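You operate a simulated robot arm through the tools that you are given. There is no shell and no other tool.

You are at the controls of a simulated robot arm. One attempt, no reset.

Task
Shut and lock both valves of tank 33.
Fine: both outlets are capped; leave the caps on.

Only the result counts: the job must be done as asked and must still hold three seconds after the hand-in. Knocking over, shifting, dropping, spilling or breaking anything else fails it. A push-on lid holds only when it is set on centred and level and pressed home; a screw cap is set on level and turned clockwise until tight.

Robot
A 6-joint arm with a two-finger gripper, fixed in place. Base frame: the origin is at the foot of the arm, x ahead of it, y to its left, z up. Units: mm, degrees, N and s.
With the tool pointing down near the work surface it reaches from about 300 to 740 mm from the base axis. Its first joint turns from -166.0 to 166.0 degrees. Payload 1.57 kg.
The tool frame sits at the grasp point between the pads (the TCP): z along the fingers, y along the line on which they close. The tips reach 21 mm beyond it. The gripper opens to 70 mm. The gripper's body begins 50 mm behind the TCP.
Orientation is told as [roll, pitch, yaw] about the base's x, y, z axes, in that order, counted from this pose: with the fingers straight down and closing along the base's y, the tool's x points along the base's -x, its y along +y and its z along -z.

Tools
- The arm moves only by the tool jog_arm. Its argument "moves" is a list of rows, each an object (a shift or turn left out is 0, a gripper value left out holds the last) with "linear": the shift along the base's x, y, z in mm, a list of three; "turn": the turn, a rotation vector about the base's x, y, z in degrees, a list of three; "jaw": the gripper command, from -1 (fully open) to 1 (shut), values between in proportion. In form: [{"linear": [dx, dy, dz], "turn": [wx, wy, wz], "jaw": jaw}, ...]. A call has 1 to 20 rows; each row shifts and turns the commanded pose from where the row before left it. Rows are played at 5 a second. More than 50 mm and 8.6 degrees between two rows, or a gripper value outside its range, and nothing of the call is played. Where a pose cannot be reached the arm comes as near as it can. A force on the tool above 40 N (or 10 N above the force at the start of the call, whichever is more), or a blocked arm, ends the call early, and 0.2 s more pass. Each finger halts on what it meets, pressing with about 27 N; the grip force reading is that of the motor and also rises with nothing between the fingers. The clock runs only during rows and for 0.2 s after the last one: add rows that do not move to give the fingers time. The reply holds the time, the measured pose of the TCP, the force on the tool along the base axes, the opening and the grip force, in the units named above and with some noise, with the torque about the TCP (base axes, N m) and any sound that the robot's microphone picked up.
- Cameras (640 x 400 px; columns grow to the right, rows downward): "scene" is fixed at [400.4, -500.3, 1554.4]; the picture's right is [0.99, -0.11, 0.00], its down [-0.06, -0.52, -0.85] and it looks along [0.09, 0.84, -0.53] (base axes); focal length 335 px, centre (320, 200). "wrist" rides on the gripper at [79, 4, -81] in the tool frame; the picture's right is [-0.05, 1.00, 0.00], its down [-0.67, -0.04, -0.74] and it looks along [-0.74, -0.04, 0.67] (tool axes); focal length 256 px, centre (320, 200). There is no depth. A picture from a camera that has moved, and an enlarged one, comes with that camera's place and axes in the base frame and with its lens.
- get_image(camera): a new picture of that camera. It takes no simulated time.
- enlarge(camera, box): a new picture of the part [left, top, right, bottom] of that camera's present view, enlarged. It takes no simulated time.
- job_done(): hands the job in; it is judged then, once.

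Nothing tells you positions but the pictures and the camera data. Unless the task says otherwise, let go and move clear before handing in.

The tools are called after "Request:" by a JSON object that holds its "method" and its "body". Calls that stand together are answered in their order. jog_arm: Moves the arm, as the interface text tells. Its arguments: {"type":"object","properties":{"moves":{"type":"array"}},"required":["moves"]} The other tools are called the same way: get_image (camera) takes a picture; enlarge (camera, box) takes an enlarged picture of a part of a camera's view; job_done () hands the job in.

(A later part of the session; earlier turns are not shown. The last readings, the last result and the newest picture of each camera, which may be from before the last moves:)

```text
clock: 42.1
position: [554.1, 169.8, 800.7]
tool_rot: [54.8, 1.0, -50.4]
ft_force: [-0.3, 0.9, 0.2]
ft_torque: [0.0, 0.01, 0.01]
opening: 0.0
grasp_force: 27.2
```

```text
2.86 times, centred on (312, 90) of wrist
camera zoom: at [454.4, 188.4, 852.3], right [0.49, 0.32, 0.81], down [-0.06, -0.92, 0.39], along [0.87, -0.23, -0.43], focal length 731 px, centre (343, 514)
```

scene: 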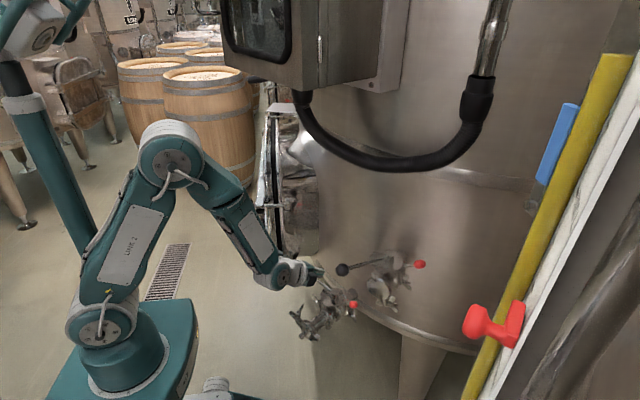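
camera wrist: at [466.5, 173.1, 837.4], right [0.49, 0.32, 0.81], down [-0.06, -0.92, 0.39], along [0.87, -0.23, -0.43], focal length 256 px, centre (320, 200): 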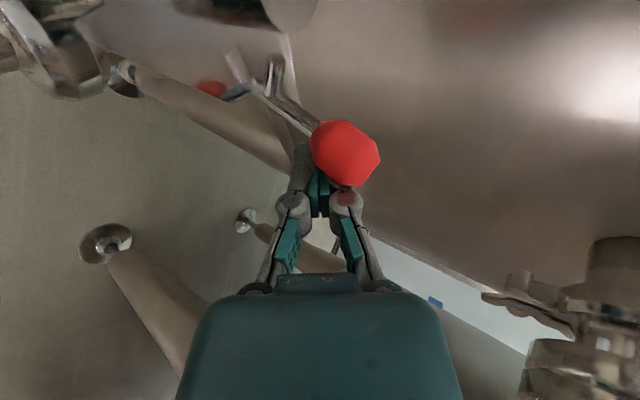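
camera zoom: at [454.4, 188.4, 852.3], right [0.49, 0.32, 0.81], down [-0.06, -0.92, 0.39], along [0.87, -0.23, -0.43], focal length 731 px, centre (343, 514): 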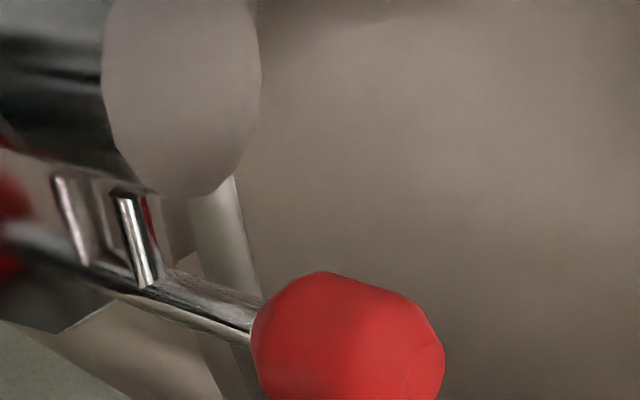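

Request:
{"method": "jog_arm", "body": {"moves": [{"linear": [-1.3, 1.6, 0.7]}, {"linear": [-1.3, 1.6, 0.6]}, {"linear": [-1.3, 1.6, 0.5]}, {}]}}

Request:
{"method": "enlarge", "body": {"camera": "wrist", "box": [200, 20, 424, 160]}}

```text
clock: 43.0
position: [553.1, 169.2, 803.6]
tool_rot: [54.8, 0.9, -51.2]
ft_force: [23.0, -19.9, -9.0]
ft_torque: [-0.39, -0.26, -0.19]
opening: 6.1
grasp_force: 27.5
stopped in row 4: the force on the tool passed its limit at 42 N (the readings are from after the stop); the commanded pose is now the measured one
```

```text
2.86 times, centred on (312, 90) of wrist
camera zoom: at [452.5, 189.6, 855.0], right [0.49, 0.31, 0.82], down [-0.07, -0.92, 0.39], along [0.87, -0.25, -0.43], focal length 731 px, centre (343, 514)
```

zoom: 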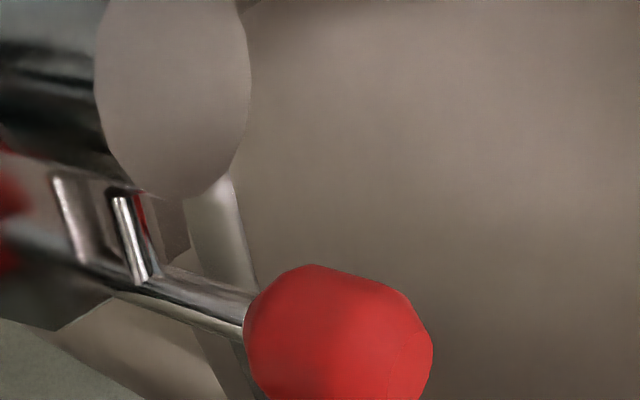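

Request:
{"method": "enlarge", "body": {"camera": "wrist", "box": [205, 60, 285, 110]}}

Request:
{"method": "get_image", "body": {"camera": "wrist"}}

Request:
{"method": "enlarge", "body": {"camera": "scene", "box": [314, 270, 378, 310]}}

```text
8.00 times, centred on (245, 85) of wrist
camera zoom: at [452.5, 189.6, 855.0], right [0.49, 0.31, 0.82], down [-0.07, -0.92, 0.39], along [0.87, -0.25, -0.43], focal length 2048 px, centre (920, 1120)
```

zoom: 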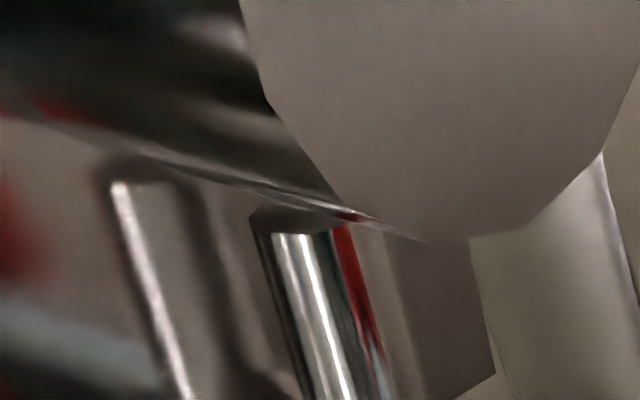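

```text
taken
camera wrist: at [452.5, 189.6, 855.0], right [0.49, 0.31, 0.82], down [-0.07, -0.92, 0.39], along [0.87, -0.25, -0.43], focal length 256 px, centre (320, 200)
```

wrist: 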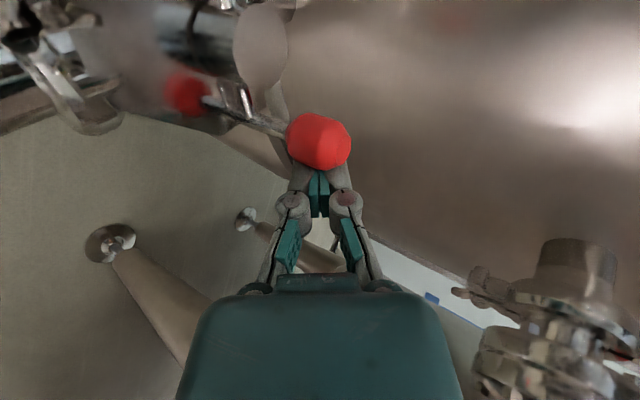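

```text
10.00 times, centred on (346, 290) of scene
camera zoom: at [400.4, -500.3, 1554.4], right [0.99, -0.11, 0.0], down [-0.06, -0.52, -0.85], along [0.09, 0.84, -0.53], focal length 3353 px, centre (60, -700)
```

zoom: 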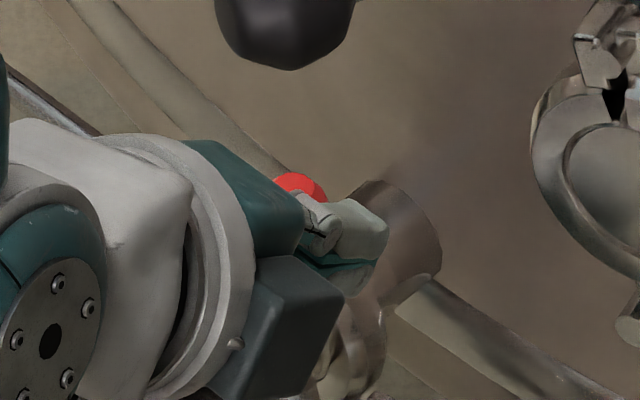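

The force peaked with the peg right at the hub. I'll ease off and see whether the latch stays or falls back.

Request:
{"method": "jog_arm", "body": {"moves": [{"linear": [1.5, -1.9, 0]}, {"linear": [1.5, -1.9, 0]}, {"linear": [2.5, -3.1, -1]}, {}]}}

Request:
{"method": "enlarge", "body": {"camera": "wrist", "box": [200, 20, 424, 160]}}

```text
clock: 44.0
position: [557.6, 166.1, 801.6]
tool_rot: [54.8, 0.9, -50.7]
ft_force: [0.3, -0.5, 0.7]
ft_torque: [-0.01, 0.0, -0.01]
opening: 0.0
grasp_force: 28.9
```

```text
2.86 times, centred on (312, 90) of wrist
camera zoom: at [456.5, 185.2, 853.4], right [0.49, 0.31, 0.82], down [-0.06, -0.92, 0.39], along [0.87, -0.24, -0.43], focal length 731 px, centre (343, 514)
```

zoom: 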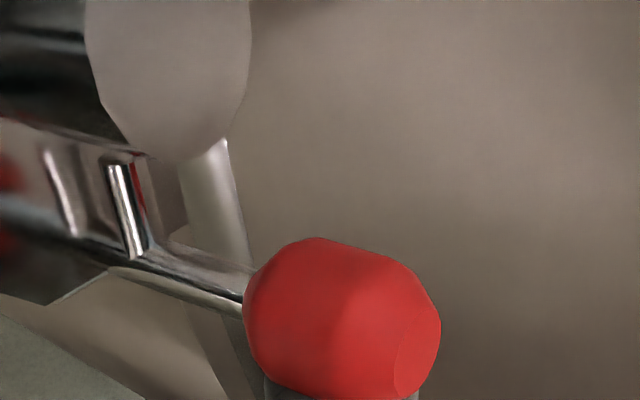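

Request:
{"method": "jog_arm", "body": {"moves": [{"linear": [2.5, -3.1, -1]}, {"linear": [2.5, -3.1, -2]}, {}]}}

Request:
{"method": "enlarge", "body": {"camera": "wrist", "box": [200, 20, 424, 160]}}

Request:
{"method": "enlarge", "body": {"camera": "scene", "box": [314, 270, 378, 310]}}

```text
clock: 44.9
position: [560.6, 159.0, 797.9]
tool_rot: [54.9, 0.9, -50.6]
ft_force: [0.4, 0.3, 0.2]
ft_torque: [0.02, -0.01, 0.01]
opening: 0.1
grasp_force: 29.0
```

```text
2.86 times, centred on (312, 90) of wrist
camera zoom: at [461.4, 179.6, 850.0], right [0.49, 0.31, 0.82], down [-0.06, -0.92, 0.39], along [0.87, -0.24, -0.43], focal length 731 px, centre (343, 514)
```

zoom: 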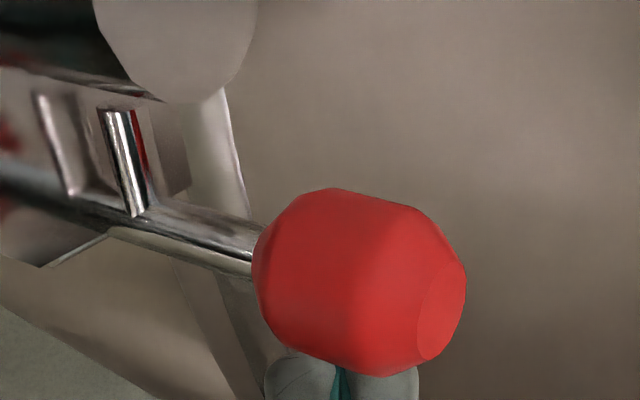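

```text
10.00 times, centred on (346, 290) of scene
camera zoom: at [400.4, -500.3, 1554.4], right [0.99, -0.11, 0.0], down [-0.06, -0.52, -0.85], along [0.09, 0.84, -0.53], focal length 3353 px, centre (60, -700)
```

zoom: 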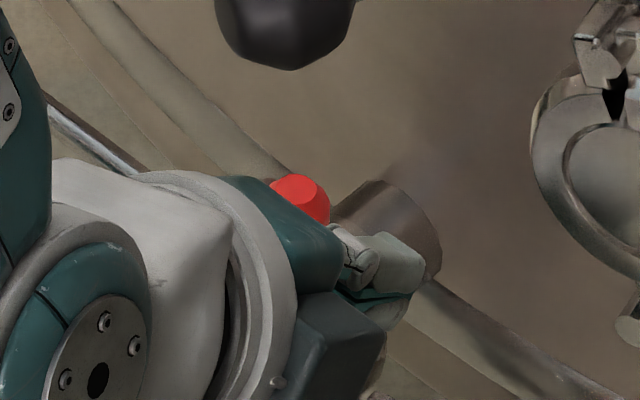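

The knob seems to be staying up. I'll back off more to confirm.

Request:
{"method": "jog_arm", "body": {"moves": [{"linear": [3, -4, -4]}, {"linear": [3, -4, -4]}, {"linear": [3, -4, -4]}, {}, {}]}}

Request:
{"method": "get_image", "body": {"camera": "wrist"}}

Request:
{"method": "enlarge", "body": {"camera": "wrist", "box": [220, 0, 444, 140]}}

Request:
{"method": "enlarge", "body": {"camera": "scene", "box": [314, 270, 378, 310]}}

```text
clock: 46.0
position: [569.4, 147.8, 787.5]
tool_rot: [54.8, 0.7, -50.8]
ft_force: [0.5, -0.2, -0.2]
ft_torque: [-0.05, 0.0, 0.01]
opening: 0.0
grasp_force: 28.2
```

```text
taken
camera wrist: at [470.0, 167.6, 838.6], right [0.49, 0.31, 0.82], down [-0.06, -0.92, 0.39], along [0.87, -0.24, -0.43], focal length 256 px, centre (320, 200)
```

wrist: 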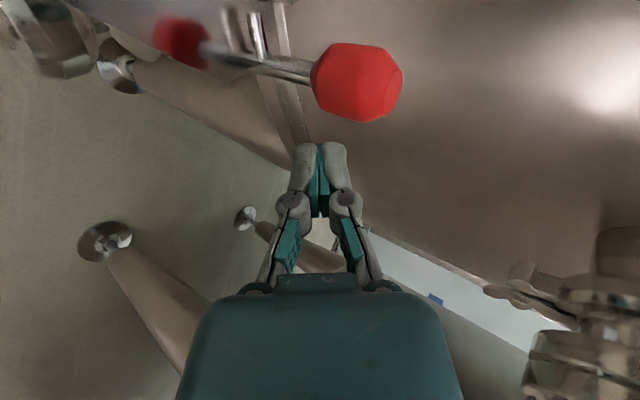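

```text
2.86 times, centred on (332, 70) of wrist
camera zoom: at [470.0, 167.6, 838.6], right [0.49, 0.31, 0.82], down [-0.06, -0.92, 0.39], along [0.87, -0.24, -0.43], focal length 731 px, centre (286, 571)
```

zoom: 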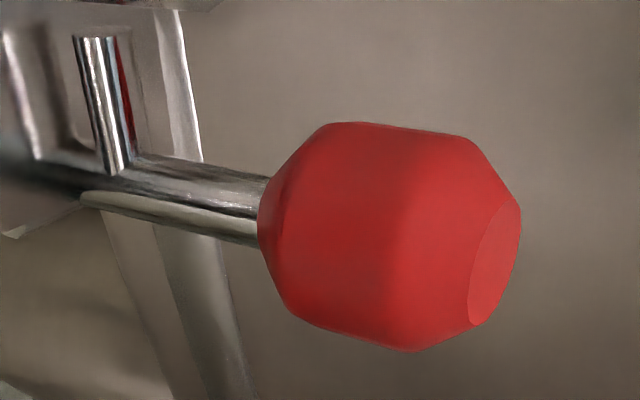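

```text
10.00 times, centred on (346, 290) of scene
camera zoom: at [400.4, -500.3, 1554.4], right [0.99, -0.11, 0.0], down [-0.06, -0.52, -0.85], along [0.09, 0.84, -0.53], focal length 3353 px, centre (60, -700)
```

zoom: 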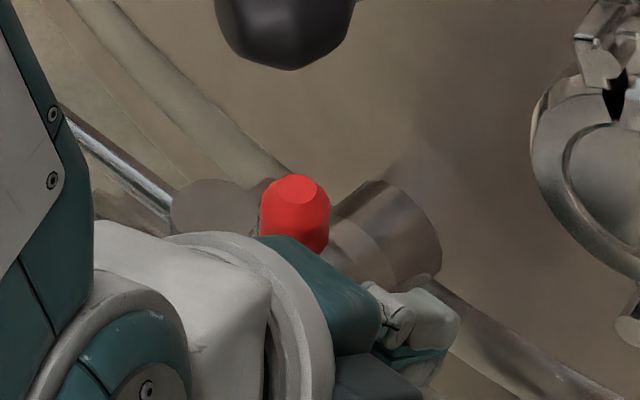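

The latch stays upright without support. I'll withdraw and inspect the peg against the hub.

Request:
{"method": "jog_arm", "body": {"moves": [{"linear": [-6, -10, 0]}, {"linear": [-12, -12, 4]}, {"linear": [-15, -12, 8]}, {"linear": [-20, -12, 10]}, {"linear": [-20, -10, 15]}, {}]}}

Request:
{"method": "enlarge", "body": {"camera": "wrist", "box": [240, 0, 400, 100]}}

Request:
{"method": "enlarge", "body": {"camera": "scene", "box": [324, 275, 372, 305]}}

Request:
{"method": "get_image", "body": {"camera": "wrist"}}

```text
clock: 47.5
position: [497.8, 89.6, 825.5]
tool_rot: [54.8, 0.9, -50.7]
ft_force: [0.4, -0.8, 0.0]
ft_torque: [-0.02, -0.01, -0.04]
opening: 0.1
grasp_force: 28.9
```

```text
4.00 times, centred on (320, 50) of wrist
camera zoom: at [397.1, 110.7, 877.0], right [0.49, 0.31, 0.82], down [-0.06, -0.92, 0.39], along [0.87, -0.24, -0.43], focal length 1024 px, centre (320, 800)
```

zoom: 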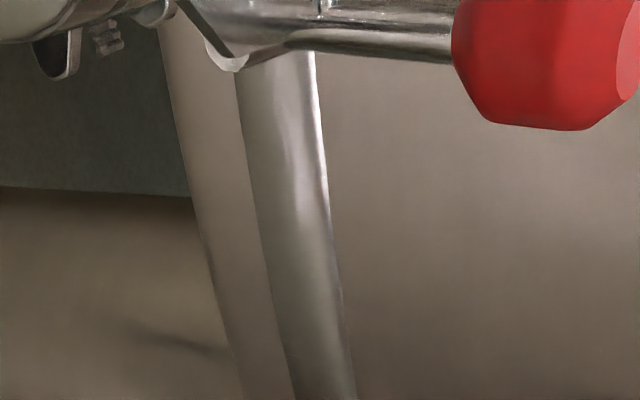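

```text
13.33 times, centred on (348, 290) of scene
camera zoom: at [400.4, -500.3, 1554.4], right [0.99, -0.11, 0.0], down [-0.06, -0.52, -0.85], along [0.09, 0.84, -0.53], focal length 4470 px, centre (-53, -1000)
```

zoom: 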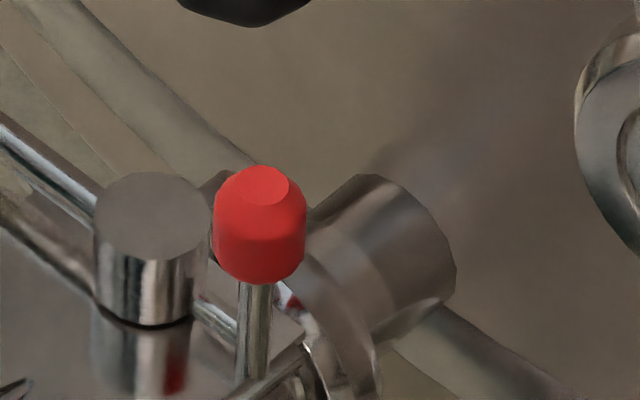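

```text
taken
camera wrist: at [397.1, 110.7, 877.0], right [0.49, 0.31, 0.82], down [-0.06, -0.92, 0.39], along [0.87, -0.24, -0.43], focal length 256 px, centre (320, 200)
```

wrist: 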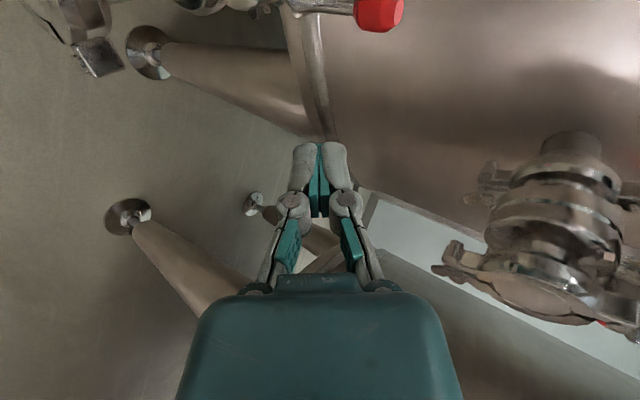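

Request:
{"method": "enlarge", "body": {"camera": "scene", "box": [332, 288, 356, 303]}}

Request:
{"method": "enlarge", "body": {"camera": "scene", "box": [320, 280, 352, 300]}}

```text
16.00 times, centred on (344, 296) of scene
camera zoom: at [400.4, -500.3, 1554.4], right [0.99, -0.11, 0.0], down [-0.06, -0.52, -0.85], along [0.09, 0.84, -0.53], focal length 5364 px, centre (-64, -1328)
```

zoom: 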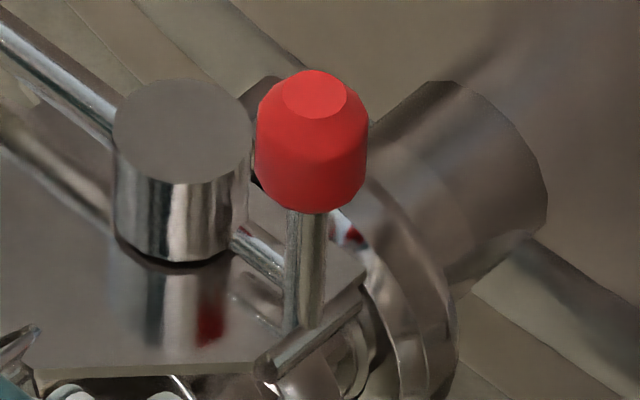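

```text
16.00 times, centred on (336, 290) of scene
camera zoom: at [400.4, -500.3, 1554.4], right [0.99, -0.11, 0.0], down [-0.06, -0.52, -0.85], along [0.09, 0.84, -0.53], focal length 5364 px, centre (64, -1240)
```

zoom: 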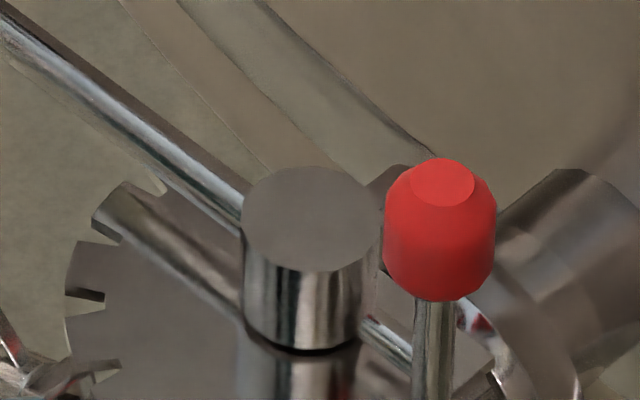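

Latch 2 is upright with its peg up against the hub. I want proof it holds, so I'll come round to the far side of lever 2 and push it gently toward open.

Request:
{"method": "jog_arm", "body": {"moves": [{"linear": [-27, 33, 20]}, {"linear": [-27, 33, 20]}, {"linear": [-27, 33, 22]}, {"turn": [0, 0, 7.24]}, {"turn": [0, 0, 7.24]}, {"turn": [0, 0, 7.24]}, {"turn": [0, 0, 7.24]}, {"turn": [0, 0, 7.24]}, {"turn": [0, 0, 7.24]}, {"turn": [0, 0, 7.24]}, {"turn": [-8.2, 0, 0]}, {"turn": [-8.2, 0, 0]}, {"turn": [-8.2, 0, 0]}, {"linear": [24, 30, -5]}, {"linear": [24, 30, -5]}, {"linear": [24, 30, -5]}, {"linear": [0, 20, -10]}, {}]}}

Request:
{"method": "get_image", "body": {"camera": "wrist"}}

Request:
{"method": "get_image", "body": {"camera": "scene"}}

```text
clock: 51.2
position: [488.0, 301.6, 861.4]
tool_rot: [30.2, 0.8, -0.4]
ft_force: [0.1, -0.4, 0.0]
ft_torque: [-0.03, 0.01, 0.02]
opening: 0.0
grasp_force: 29.0
```

```text
taken
camera wrist: at [409.2, 264.4, 934.3], right [0.07, 0.86, 0.5], down [0.67, -0.41, 0.62], along [0.74, 0.3, -0.61], focal length 256 px, centre (320, 200)
```

wrist: 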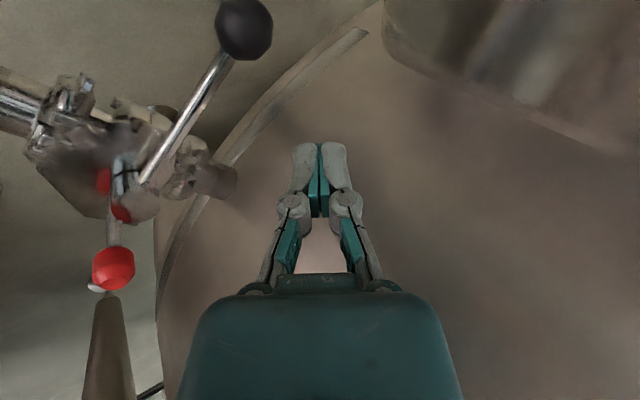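

```text
taken
```

scene: 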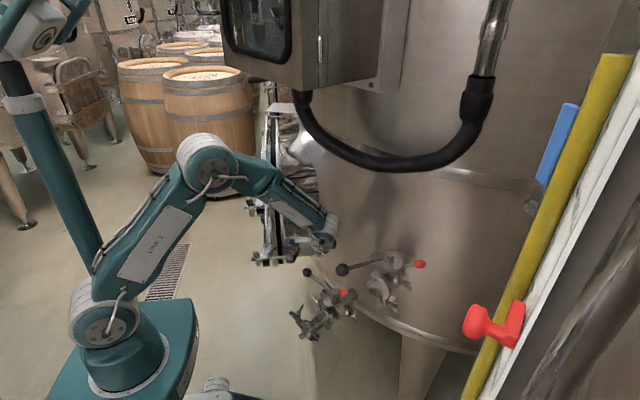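

Request:
{"method": "enlarge", "body": {"camera": "wrist", "box": [60, 140, 220, 300]}}

Request:
{"method": "enlarge", "body": {"camera": "wrist", "box": [90, 160, 154, 220]}}

Request:
{"method": "jog_arm", "body": {"moves": [{"linear": [1, 1, -30]}, {"linear": [0, 0, -30]}, {"linear": [0, 0, -30]}, {}]}}

Request:
{"method": "enlarge", "body": {"camera": "wrist", "box": [160, 20, 400, 170]}}

```text
2.50 times, centred on (140, 220) of wrist
camera zoom: at [409.2, 264.4, 934.3], right [0.07, 0.86, 0.5], down [0.67, -0.41, 0.62], along [0.74, 0.3, -0.61], focal length 640 px, centre (770, 150)
```

zoom: 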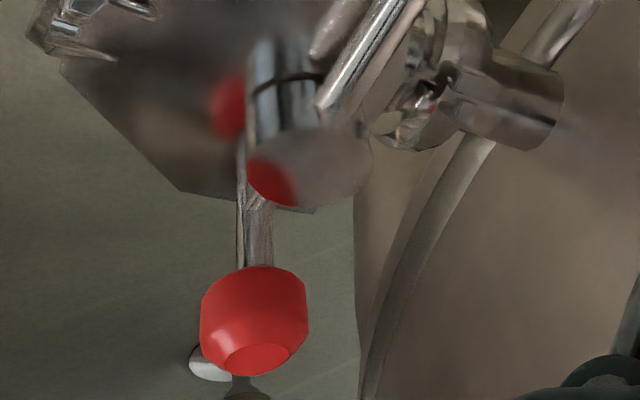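

```text
6.67 times, centred on (122, 190) of wrist
camera zoom: at [409.2, 264.4, 934.3], right [0.07, 0.86, 0.5], down [0.67, -0.41, 0.62], along [0.74, 0.3, -0.61], focal length 1707 px, centre (1640, 267)
```

zoom: 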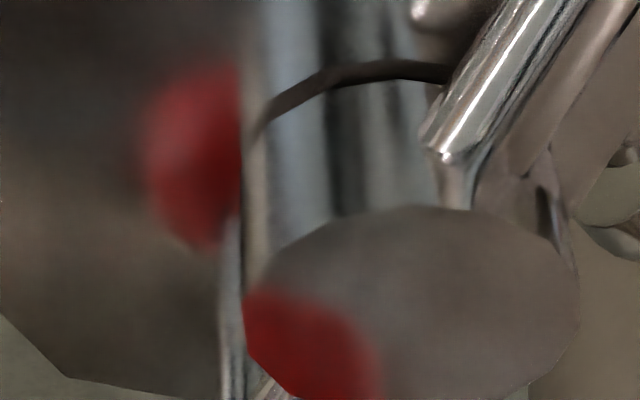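

```text
clock: 52.2
position: [489.4, 301.3, 770.7]
tool_rot: [30.2, 0.9, -0.4]
ft_force: [-0.1, 0.2, 0.1]
ft_torque: [-0.02, 0.03, 0.01]
opening: 0.0
grasp_force: 29.0
```

```text
2.67 times, centred on (280, 95) of wrist
camera zoom: at [410.2, 264.5, 844.7], right [0.07, 0.86, 0.5], down [0.67, -0.41, 0.62], along [0.74, 0.3, -0.61], focal length 683 px, centre (427, 480)
```

zoom: 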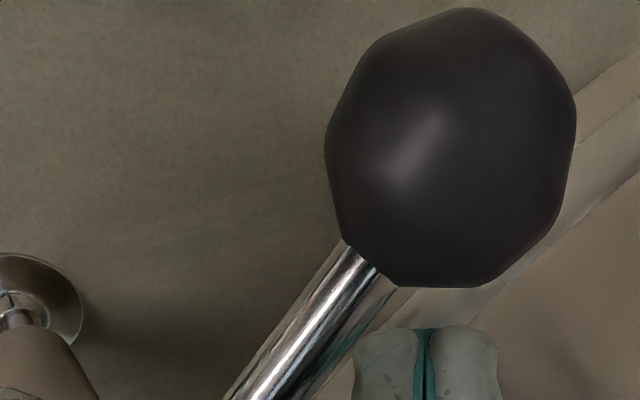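

Request:
{"method": "jog_arm", "body": {"moves": [{"linear": [-4, -3.1, 0]}, {"linear": [-4, -3.1, 0]}, {"linear": [-1.6, -1.2, 0]}, {}]}}

Request:
{"method": "jog_arm", "body": {"moves": [{"linear": [-0.8, -0.6, 0]}, {"linear": [-0.8, -0.6, 0]}, {"linear": [-0.8, -0.6, 0]}]}}

```text
clock: 53.2
position: [480.4, 295.4, 771.2]
tool_rot: [30.3, 0.7, -0.6]
ft_force: [9.5, 3.6, 3.2]
ft_torque: [-0.05, 0.03, 0.12]
opening: 0.1
grasp_force: 28.7
```

```text
clock: 54.0
position: [479.9, 294.5, 771.2]
tool_rot: [30.3, 0.4, -0.3]
ft_force: [29.5, 26.2, -7.0]
ft_torque: [0.16, -0.15, 0.11]
opening: 0.0
grasp_force: 28.7
```

The lever didn't move under 40 N, so valve 2 is shut and locked. I'll back off and check that it is unchanged.

Request:
{"method": "jog_arm", "body": {"moves": [{"linear": [4, 3.1, 0]}, {"linear": [6, 5, 0]}, {"linear": [0, 0, 30]}, {"linear": [0, 0, 30]}, {"linear": [0, -10, 35]}, {}]}}

Request:
{"method": "enlarge", "body": {"camera": "scene", "box": [290, 260, 386, 320]}}

Request:
{"method": "get_image", "body": {"camera": "scene"}}

```text
clock: 55.5
position: [488.0, 289.5, 865.8]
tool_rot: [30.2, 0.8, -0.4]
ft_force: [0.3, 0.7, 0.9]
ft_torque: [0.0, -0.04, -0.02]
opening: 0.0
grasp_force: 28.8
```

```text
6.67 times, centred on (338, 290) of scene
camera zoom: at [400.4, -500.3, 1554.4], right [0.99, -0.11, 0.0], down [-0.06, -0.52, -0.85], along [0.09, 0.84, -0.53], focal length 2235 px, centre (200, -400)
```

zoom: 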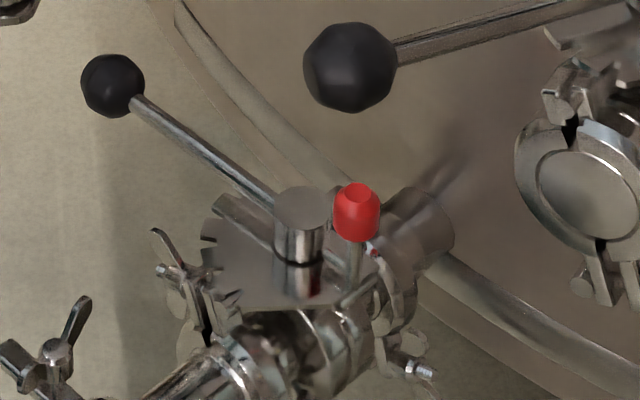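

```text
taken
```

scene: 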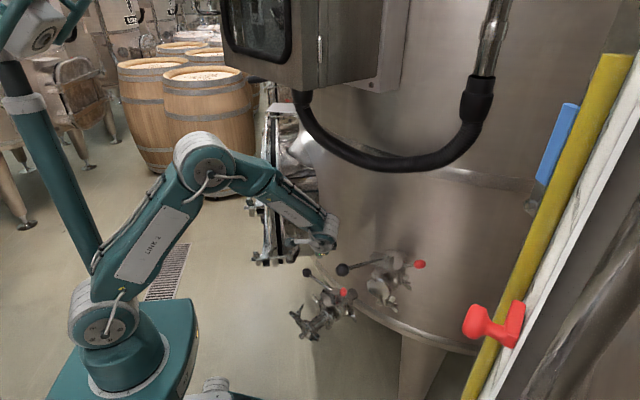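

Valve 2 is done. Next I'll take the poker round to the near (-y) side of valve 1's lever.

Request:
{"method": "jog_arm", "body": {"moves": [{"linear": [-29, -30, 20]}, {"linear": [-29, -30, 20]}, {"linear": [-29, -30, 20]}, {"linear": [0, -39, 29]}, {"linear": [0, -39, 29]}, {"linear": [0, -39, 29]}, {"linear": [0, -39, 29]}, {"linear": [20, -10, 8]}, {"linear": [20, -10, 8]}, {"linear": [20, -8, 8]}, {"linear": [28, 3, 0]}, {"linear": [28, 3, 0]}, {"linear": [30, 3, 0]}, {}]}}

Request:
{"method": "get_image", "body": {"camera": "wrist"}}

Request:
{"method": "get_image", "body": {"camera": "scene"}}

```text
clock: 58.5
position: [546.6, 24.2, 1066.3]
tool_rot: [30.3, 0.8, -0.5]
ft_force: [-0.1, 0.4, -0.2]
ft_torque: [-0.03, 0.02, -0.04]
opening: 0.2
grasp_force: 28.3
```

```text
taken
camera wrist: at [467.1, -13.2, 1139.7], right [0.07, 0.86, 0.5], down [0.67, -0.41, 0.62], along [0.74, 0.3, -0.61], focal length 256 px, centre (320, 200)
```

wrist: 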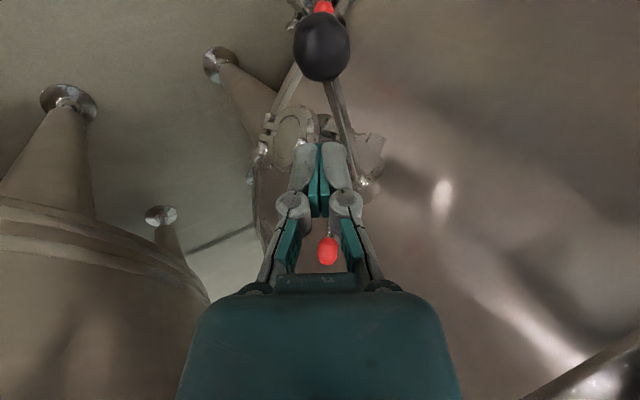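

```text
taken
```

scene: 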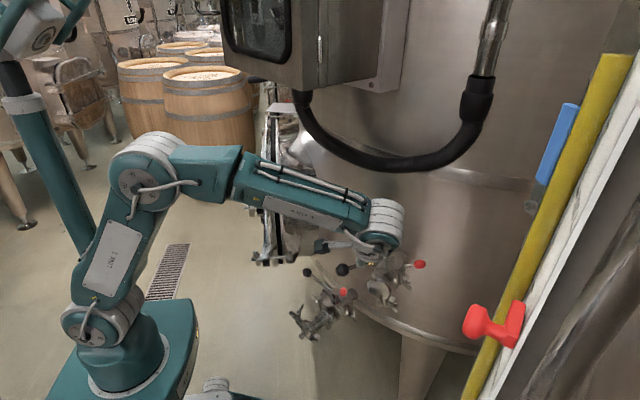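

Request:
{"method": "jog_arm", "body": {"moves": [{"linear": [0, 1, -28]}, {"linear": [0, 1, -28]}, {"linear": [0, 8, 0]}, {"linear": [0, 8, 0]}, {}]}}

Request:
{"method": "get_image", "body": {"camera": "wrist"}}

Request:
{"method": "enlarge", "body": {"camera": "scene", "box": [310, 220, 438, 300]}}

```text
clock: 59.6
position: [545.6, 42.2, 1010.9]
tool_rot: [30.3, 0.8, -0.4]
ft_force: [0.2, -0.4, 0.0]
ft_torque: [-0.01, -0.01, -0.02]
opening: 0.0
grasp_force: 28.3
```

```text
taken
camera wrist: at [467.2, 5.3, 1083.9], right [0.07, 0.86, 0.5], down [0.67, -0.41, 0.62], along [0.74, 0.3, -0.61], focal length 256 px, centre (320, 200)
```

wrist: 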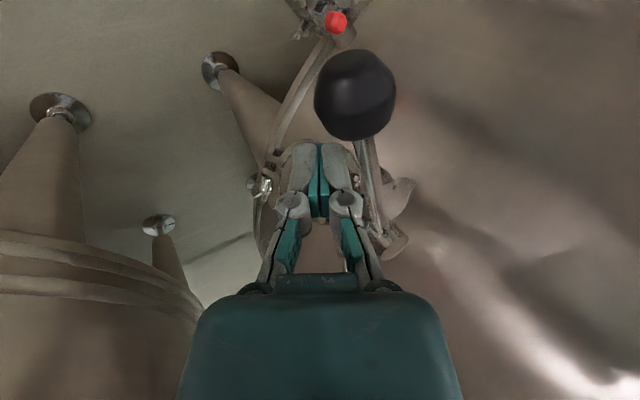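

```text
5.00 times, centred on (374, 260) of scene
camera zoom: at [400.4, -500.3, 1554.4], right [0.99, -0.11, 0.0], down [-0.06, -0.52, -0.85], along [0.09, 0.84, -0.53], focal length 1676 px, centre (50, -100)
```

zoom: 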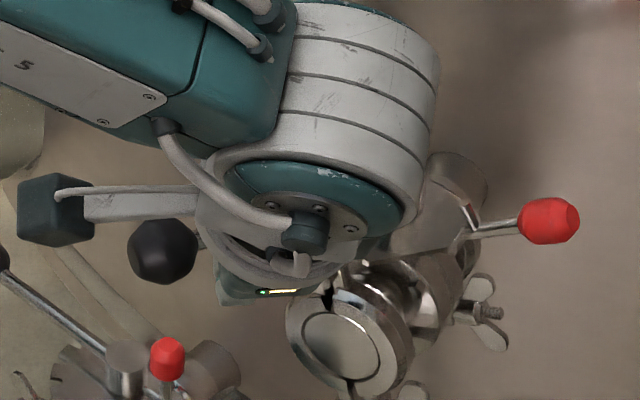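

Request:
{"method": "jog_arm", "body": {"moves": [{"linear": [0, 5, 0]}, {"linear": [-0.5, 5, 0]}, {"linear": [-1.4, 5.2, 0]}, {"linear": [-1.4, 5.2, 0]}, {"linear": [-1.4, 5.2, 0]}, {"linear": [-1.2, 5.2, 0]}, {"linear": [-0.8, 5.2, 0]}, {"linear": [-0.4, 5, 0]}, {"linear": [-0.2, 5, 0]}, {}]}}

Request:
{"method": "get_image", "body": {"camera": "wrist"}}

Request:
{"method": "enlarge", "body": {"camera": "scene", "box": [310, 220, 438, 300]}}

```text
clock: 61.9
position: [537.4, 88.7, 1010.5]
tool_rot: [30.3, 1.0, -0.4]
ft_force: [2.2, -4.0, -3.9]
ft_torque: [-0.11, 0.0, -0.07]
opening: 0.1
grasp_force: 28.8
```

```text
taken
camera wrist: at [458.6, 51.2, 1084.0], right [0.07, 0.86, 0.5], down [0.67, -0.41, 0.62], along [0.74, 0.3, -0.61], focal length 256 px, centre (320, 200)
```

wrist: 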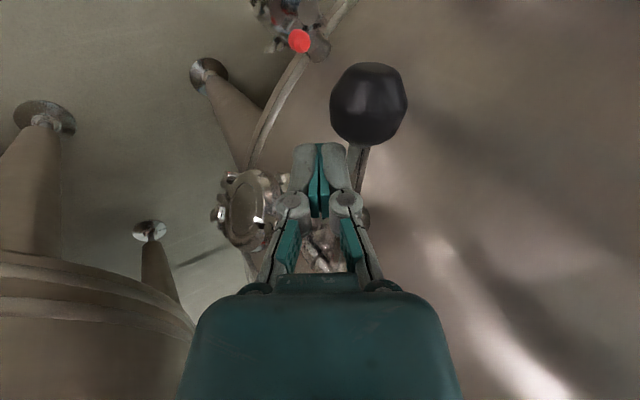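

```text
5.00 times, centred on (374, 260) of scene
camera zoom: at [400.4, -500.3, 1554.4], right [0.99, -0.11, 0.0], down [-0.06, -0.52, -0.85], along [0.09, 0.84, -0.53], focal length 1676 px, centre (50, -100)
```

zoom: 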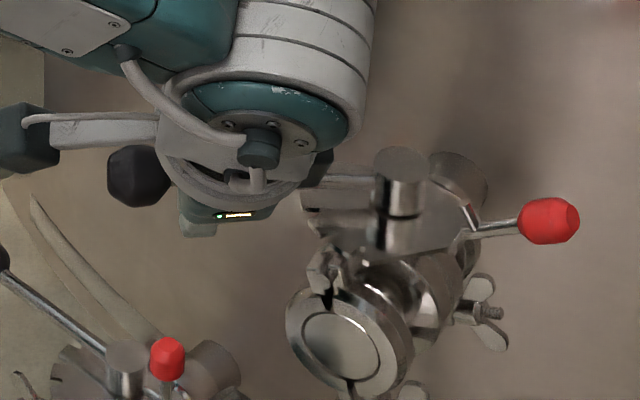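

Request:
{"method": "jog_arm", "body": {"moves": [{"linear": [0, 5, 0]}, {"linear": [0.2, 5, 0]}, {"linear": [0.4, 5, 0]}, {"linear": [0.8, 5, 0]}, {"linear": [1.2, 5, 0]}, {"linear": [1.5, 5, 0]}, {"linear": [1.8, 4.5, 0]}, {"linear": [2, 4.5, 0]}, {}]}}

Request:
{"method": "get_image", "body": {"camera": "wrist"}}

Request:
{"method": "enlarge", "body": {"camera": "scene", "box": [310, 220, 438, 300]}}

```text
clock: 63.9
position: [547.4, 129.4, 1009.1]
tool_rot: [30.4, 0.9, -0.3]
ft_force: [-2.2, -1.5, 0.3]
ft_torque: [0.0, 0.0, -0.03]
opening: 0.1
grasp_force: 28.8
```

```text
taken
camera wrist: at [468.3, 91.5, 1083.8], right [0.07, 0.86, 0.5], down [0.67, -0.41, 0.62], along [0.74, 0.3, -0.61], focal length 256 px, centre (320, 200)
```

wrist: 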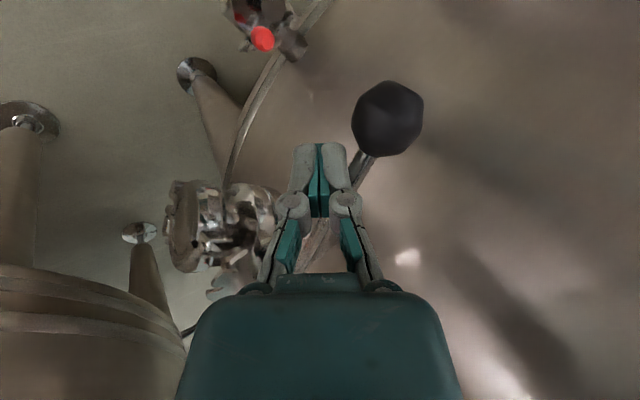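

```text
5.00 times, centred on (374, 260) of scene
camera zoom: at [400.4, -500.3, 1554.4], right [0.99, -0.11, 0.0], down [-0.06, -0.52, -0.85], along [0.09, 0.84, -0.53], focal length 1676 px, centre (50, -100)
```

zoom: 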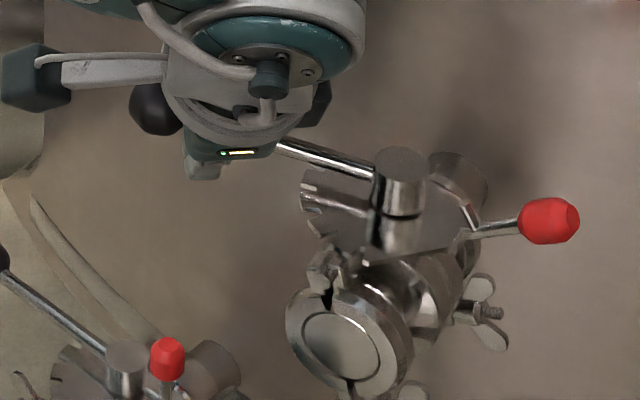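

The lever is at about 145°. I'll push slowly to the stop, expected near 141°.

Request:
{"method": "jog_arm", "body": {"moves": [{"linear": [1.2, 1.6, 0]}, {"linear": [1.2, 1.6, 0]}, {"linear": [1.2, 1.6, 0]}, {"linear": [0.9, 1.2, 0]}, {}]}}

Request:
{"method": "enlarge", "body": {"camera": "wrist", "box": [280, 50, 472, 170]}}

Request:
{"method": "enlarge", "body": {"camera": "scene", "box": [360, 240, 424, 280]}}

```text
clock: 65.0
position: [550.9, 135.2, 1008.9]
tool_rot: [30.3, 0.8, -0.4]
ft_force: [-1.0, -1.2, -0.1]
ft_torque: [0.0, 0.03, 0.03]
opening: 0.0
grasp_force: 28.7
```

```text
3.33 times, centred on (376, 110) of wrist
camera zoom: at [472.1, 97.5, 1083.1], right [0.07, 0.86, 0.5], down [0.67, -0.41, 0.62], along [0.74, 0.3, -0.61], focal length 853 px, centre (133, 500)
```

zoom: 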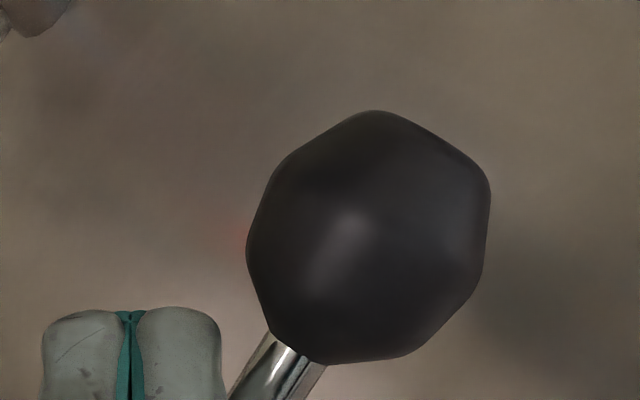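

```text
10.00 times, centred on (392, 260) of scene
camera zoom: at [400.4, -500.3, 1554.4], right [0.99, -0.11, 0.0], down [-0.06, -0.52, -0.85], along [0.09, 0.84, -0.53], focal length 3353 px, centre (-400, -400)
```

zoom: 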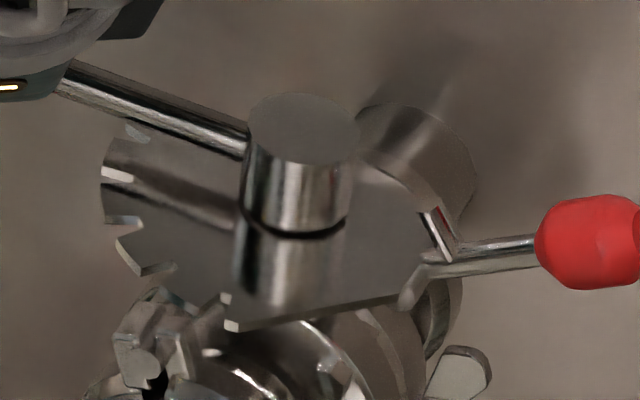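

Request:
{"method": "jog_arm", "body": {"moves": [{"linear": [1, 1.3, 0]}, {"linear": [1, 1.3, 0]}, {"linear": [1, 1.3, 0]}, {}]}}

Request:
{"method": "enlarge", "body": {"camera": "wrist", "box": [280, 50, 472, 170]}}

```text
clock: 66.0
position: [554.6, 139.2, 1009.4]
tool_rot: [30.2, 0.9, -0.4]
ft_force: [-9.0, -5.1, -4.3]
ft_torque: [-0.11, 0.07, 0.11]
opening: 0.2
grasp_force: 29.1
```

```text
3.33 times, centred on (376, 110) of wrist
camera zoom: at [474.8, 100.7, 1083.5], right [0.07, 0.86, 0.5], down [0.67, -0.41, 0.62], along [0.74, 0.3, -0.61], focal length 853 px, centre (133, 500)
```

zoom: 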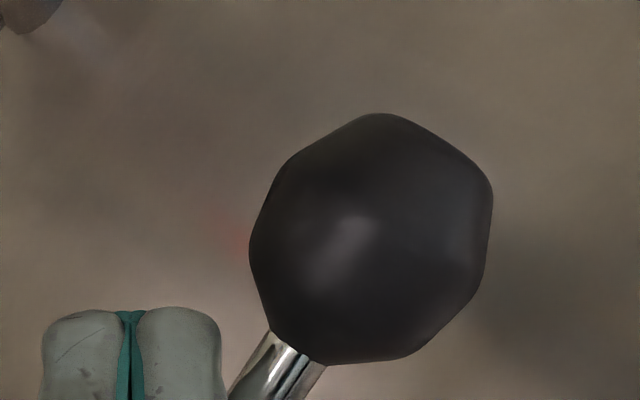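

Request:
{"method": "jog_arm", "body": {"moves": [{"linear": [0.8, 1, 0]}, {"linear": [0.8, 1, 0]}]}}

Request:
{"method": "enlarge", "body": {"camera": "scene", "box": [360, 240, 424, 280]}}

```text
clock: 66.7
position: [554.7, 138.7, 1009.5]
tool_rot: [30.2, 0.9, -0.4]
ft_force: [-20.4, -13.0, -4.7]
ft_torque: [-0.09, 0.14, 0.25]
opening: 0.0
grasp_force: 28.1
```

```text
10.00 times, centred on (392, 260) of scene
camera zoom: at [400.4, -500.3, 1554.4], right [0.99, -0.11, 0.0], down [-0.06, -0.52, -0.85], along [0.09, 0.84, -0.53], focal length 3353 px, centre (-400, -400)
```

zoom: 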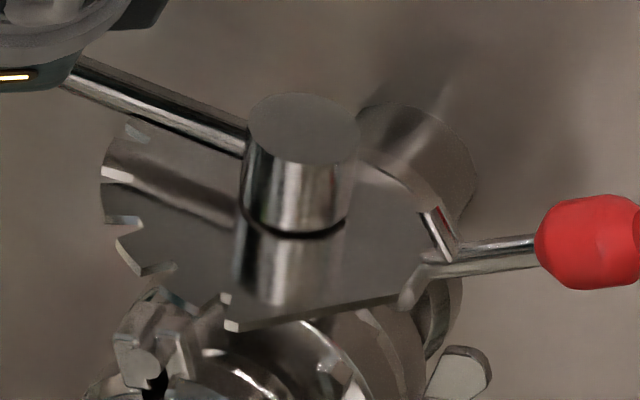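

Lever 1 is at its stop, with the force rising and no movement. Next I'll back off, reorient the bar parallel to latch 1's hinge (azimuth about 50°) and stage it below and outside the red knob.

Request:
{"method": "jog_arm", "body": {"moves": [{"linear": [-4, -8, 0]}, {"linear": [-4, -20, 10]}, {"linear": [0, -20, 25]}, {"linear": [0, -30, 25]}, {"linear": [5, -30, 15]}, {"linear": [5, -25, 0]}, {"turn": [0, 0, -7.9]}, {"turn": [0, 0, -7.9]}, {"turn": [0, 0, -7.9]}, {"turn": [0, 0, -7.9]}, {"turn": [0, 0, -7.9]}, {"turn": [6.33, -5.22, 0]}, {"turn": [6.33, -5.22, 0]}, {"turn": [6.33, -5.22, 0]}, {"linear": [28, -1, -5]}, {"linear": [28, -1, -10]}, {}]}}

Request:
{"method": "get_image", "body": {"camera": "wrist"}}

Request:
{"method": "get_image", "body": {"camera": "scene"}}

```text
clock: 70.2
position: [614.2, 6.2, 1071.2]
tool_rot: [54.8, 1.0, -39.7]
ft_force: [-0.5, -1.0, 0.8]
ft_torque: [-0.02, -0.01, 0.01]
opening: 0.0
grasp_force: 28.2
```

```text
taken
camera wrist: at [511.6, 5.4, 1122.1], right [0.42, 0.4, 0.82], down [0.12, -0.91, 0.39], along [0.9, -0.07, -0.43], focal length 256 px, centre (320, 200)
```

wrist: 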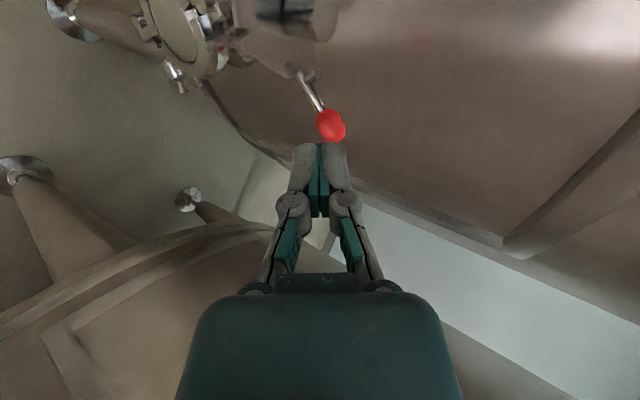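

```text
taken
```

scene: 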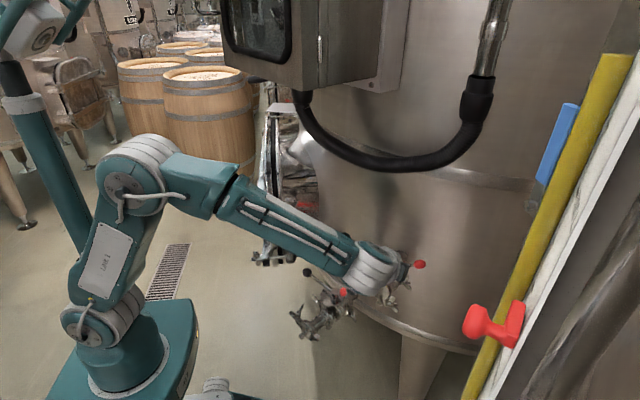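

Knob 1 is confirmed near [689,48,1020]. I'm moving to the pre-approach point and then under the knob.

Request:
{"method": "jog_arm", "body": {"moves": [{"linear": [18, -1.2, -12]}, {"linear": [18, -1.2, -12]}, {"linear": [19, -1.3, -13]}, {}]}}

Request:
{"method": "get_image", "body": {"camera": "wrist"}}

Request:
{"method": "enlarge", "body": {"camera": "scene", "box": [350, 220, 478, 300]}}

```text
clock: 71.2
position: [669.5, 0.9, 1033.0]
tool_rot: [54.9, 1.0, -39.6]
ft_force: [0.5, -0.2, -0.3]
ft_torque: [0.01, 0.0, 0.05]
opening: 0.3
grasp_force: 29.0
```

```text
taken
camera wrist: at [567.0, 1.2, 1085.2], right [0.42, 0.4, 0.82], down [0.12, -0.91, 0.39], along [0.9, -0.07, -0.43], focal length 256 px, centre (320, 200)
```

wrist: 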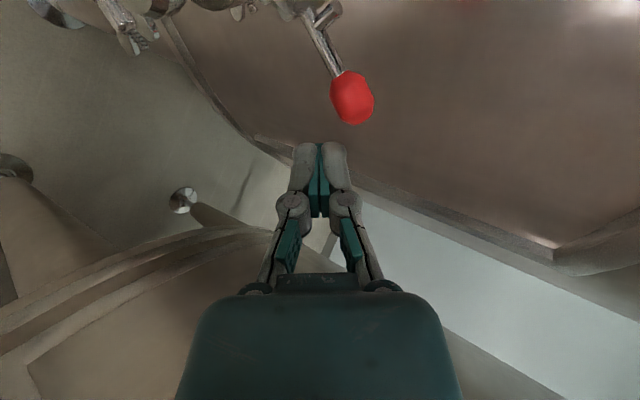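

```text
5.00 times, centred on (414, 260) of scene
camera zoom: at [400.4, -500.3, 1554.4], right [0.99, -0.11, 0.0], down [-0.06, -0.52, -0.85], along [0.09, 0.84, -0.53], focal length 1676 px, centre (-150, -100)
```

zoom: 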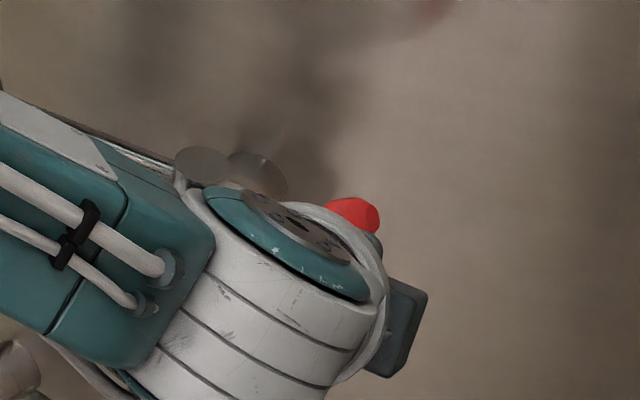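

The view matches the valve 2 staging almost exactly. I'm advancing under the knob.

Request:
{"method": "jog_arm", "body": {"moves": [{"linear": [7.8, 9.6, -9]}, {"linear": [7.8, 9.6, -9]}, {"linear": [7.8, 9.6, -9]}, {"linear": [7.8, 9.6, -8.5]}, {}]}}

Request:
{"method": "get_image", "body": {"camera": "wrist"}}

```text
clock: 72.5
position: [699.6, 38.8, 998.0]
tool_rot: [54.8, 1.0, -39.6]
ft_force: [-0.1, -0.4, -0.9]
ft_torque: [0.03, -0.06, 0.02]
opening: 0.4
grasp_force: 28.1
```

```text
taken
camera wrist: at [597.9, 39.5, 1050.0], right [0.42, 0.4, 0.82], down [0.12, -0.91, 0.39], along [0.9, -0.07, -0.43], focal length 256 px, centre (320, 200)
```

wrist: 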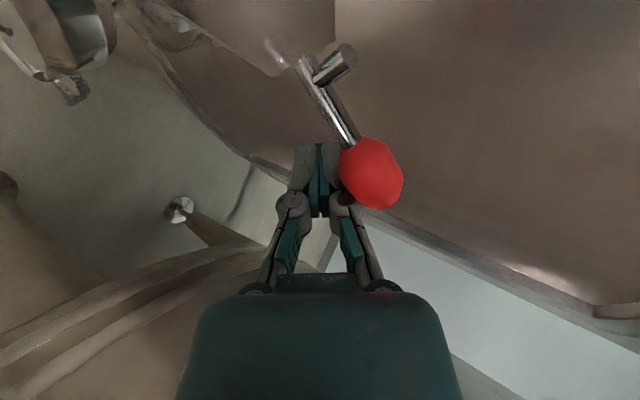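

Request:
{"method": "jog_arm", "body": {"moves": [{"linear": [-1, 0.8, 2.8]}, {"linear": [-1.1, 0.9, 2.8]}, {"linear": [-1, 0.8, 4.7]}, {"linear": [-0.9, 0.8, 4.6]}, {"linear": [-1.4, 1.2, 4.2]}, {"linear": [-1.5, 1.2, 4.1]}, {"linear": [-2, 1.7, 3.8]}, {"linear": [-2.1, 1.7, 3.7]}, {}]}}

Request:
{"method": "get_image", "body": {"camera": "wrist"}}

```text
clock: 74.5
position: [689.6, 49.1, 1028.4]
tool_rot: [54.9, 0.9, -39.5]
ft_force: [-0.2, -0.1, 0.0]
ft_torque: [-0.03, -0.02, -0.01]
opening: 0.4
grasp_force: 28.9
```

```text
taken
camera wrist: at [586.9, 48.9, 1079.9], right [0.42, 0.4, 0.82], down [0.12, -0.91, 0.39], along [0.9, -0.07, -0.43], focal length 256 px, centre (320, 200)
```

wrist: 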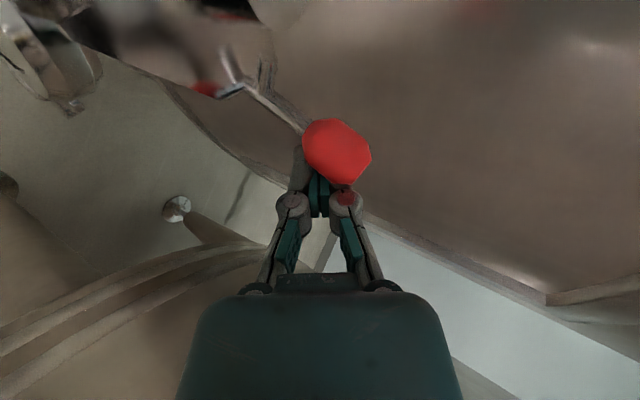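

Same behaviour as valve 2. I'll continue the arc.

Request:
{"method": "jog_arm", "body": {"moves": [{"linear": [-2.4, 2, 3.3]}, {"linear": [-2.5, 2.1, 3.1]}, {"linear": [-2.9, 2.4, 2.8]}, {"linear": [-2.9, 2.4, 2.5]}, {"linear": [-1.6, 1.3, 1]}, {"linear": [-1.6, 1.3, 1]}, {"linear": [-1.6, 1.3, 0.9]}, {}]}}

Request:
{"method": "enlarge", "body": {"camera": "wrist", "box": [200, 20, 424, 160]}}

```text
clock: 76.2
position: [673.2, 62.2, 1043.5]
tool_rot: [54.8, 0.8, -39.6]
ft_force: [-0.7, 0.1, -0.1]
ft_torque: [-0.01, 0.01, -0.02]
opening: 0.1
grasp_force: 28.5
```

```text
2.86 times, centred on (312, 90) of wrist
camera zoom: at [571.8, 62.3, 1094.7], right [0.42, 0.4, 0.82], down [0.12, -0.91, 0.39], along [0.9, -0.07, -0.43], focal length 731 px, centre (343, 514)
```

zoom: 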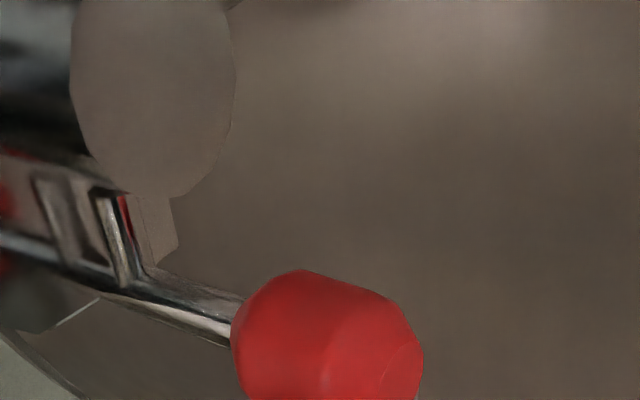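

Request:
{"method": "jog_arm", "body": {"moves": [{"linear": [-1.2, 1, 0.5]}, {"linear": [-1.2, 1, 0.4]}, {"linear": [-1.2, 1, 0.4]}, {}]}}

Request:
{"method": "enlarge", "body": {"camera": "wrist", "box": [200, 20, 424, 160]}}

```text
clock: 77.2
position: [672.5, 62.7, 1043.7]
tool_rot: [54.9, 0.8, -39.8]
ft_force: [34.2, -10.4, -7.7]
ft_torque: [-0.2, -0.48, -0.24]
opening: 5.9
grasp_force: 29.0
```

```text
2.86 times, centred on (312, 90) of wrist
camera zoom: at [569.6, 62.6, 1095.6], right [0.42, 0.4, 0.82], down [0.11, -0.91, 0.39], along [0.9, -0.07, -0.43], focal length 731 px, centre (343, 514)
```

zoom: 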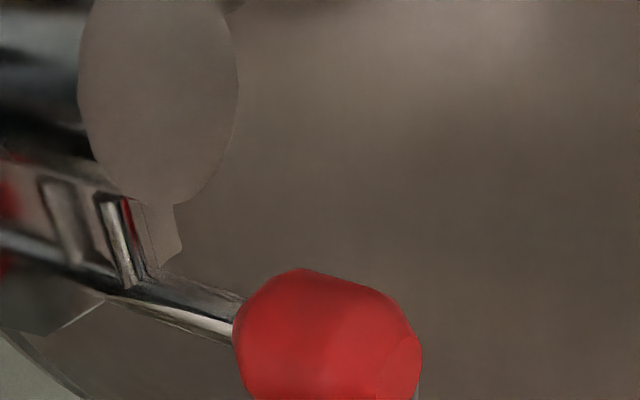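

It has reached the end stop at 36 N, like valve 2. I'll back off and check that it stays.

Request:
{"method": "jog_arm", "body": {"moves": [{"linear": [2, -1.6, 0]}, {"linear": [2.5, -2, 0]}, {"linear": [3, -2.5, -1]}, {"linear": [3, -2.5, -2]}, {"linear": [4, -3, -4]}, {"linear": [4, -3, -4]}, {}, {}]}}

Request:
{"method": "get_image", "body": {"camera": "wrist"}}

```text
clock: 79.0
position: [689.4, 49.4, 1032.2]
tool_rot: [54.9, 0.9, -39.6]
ft_force: [0.6, 0.6, 0.0]
ft_torque: [-0.03, 0.0, -0.04]
opening: 0.0
grasp_force: 28.3
```

```text
taken
camera wrist: at [587.0, 49.1, 1085.0], right [0.42, 0.4, 0.82], down [0.12, -0.91, 0.39], along [0.9, -0.07, -0.43], focal length 256 px, centre (320, 200)
```

wrist: 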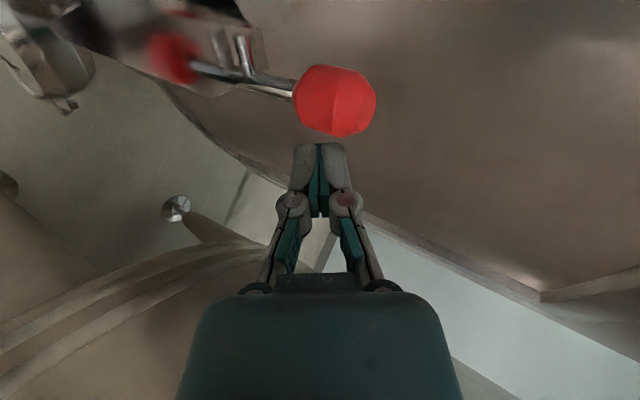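

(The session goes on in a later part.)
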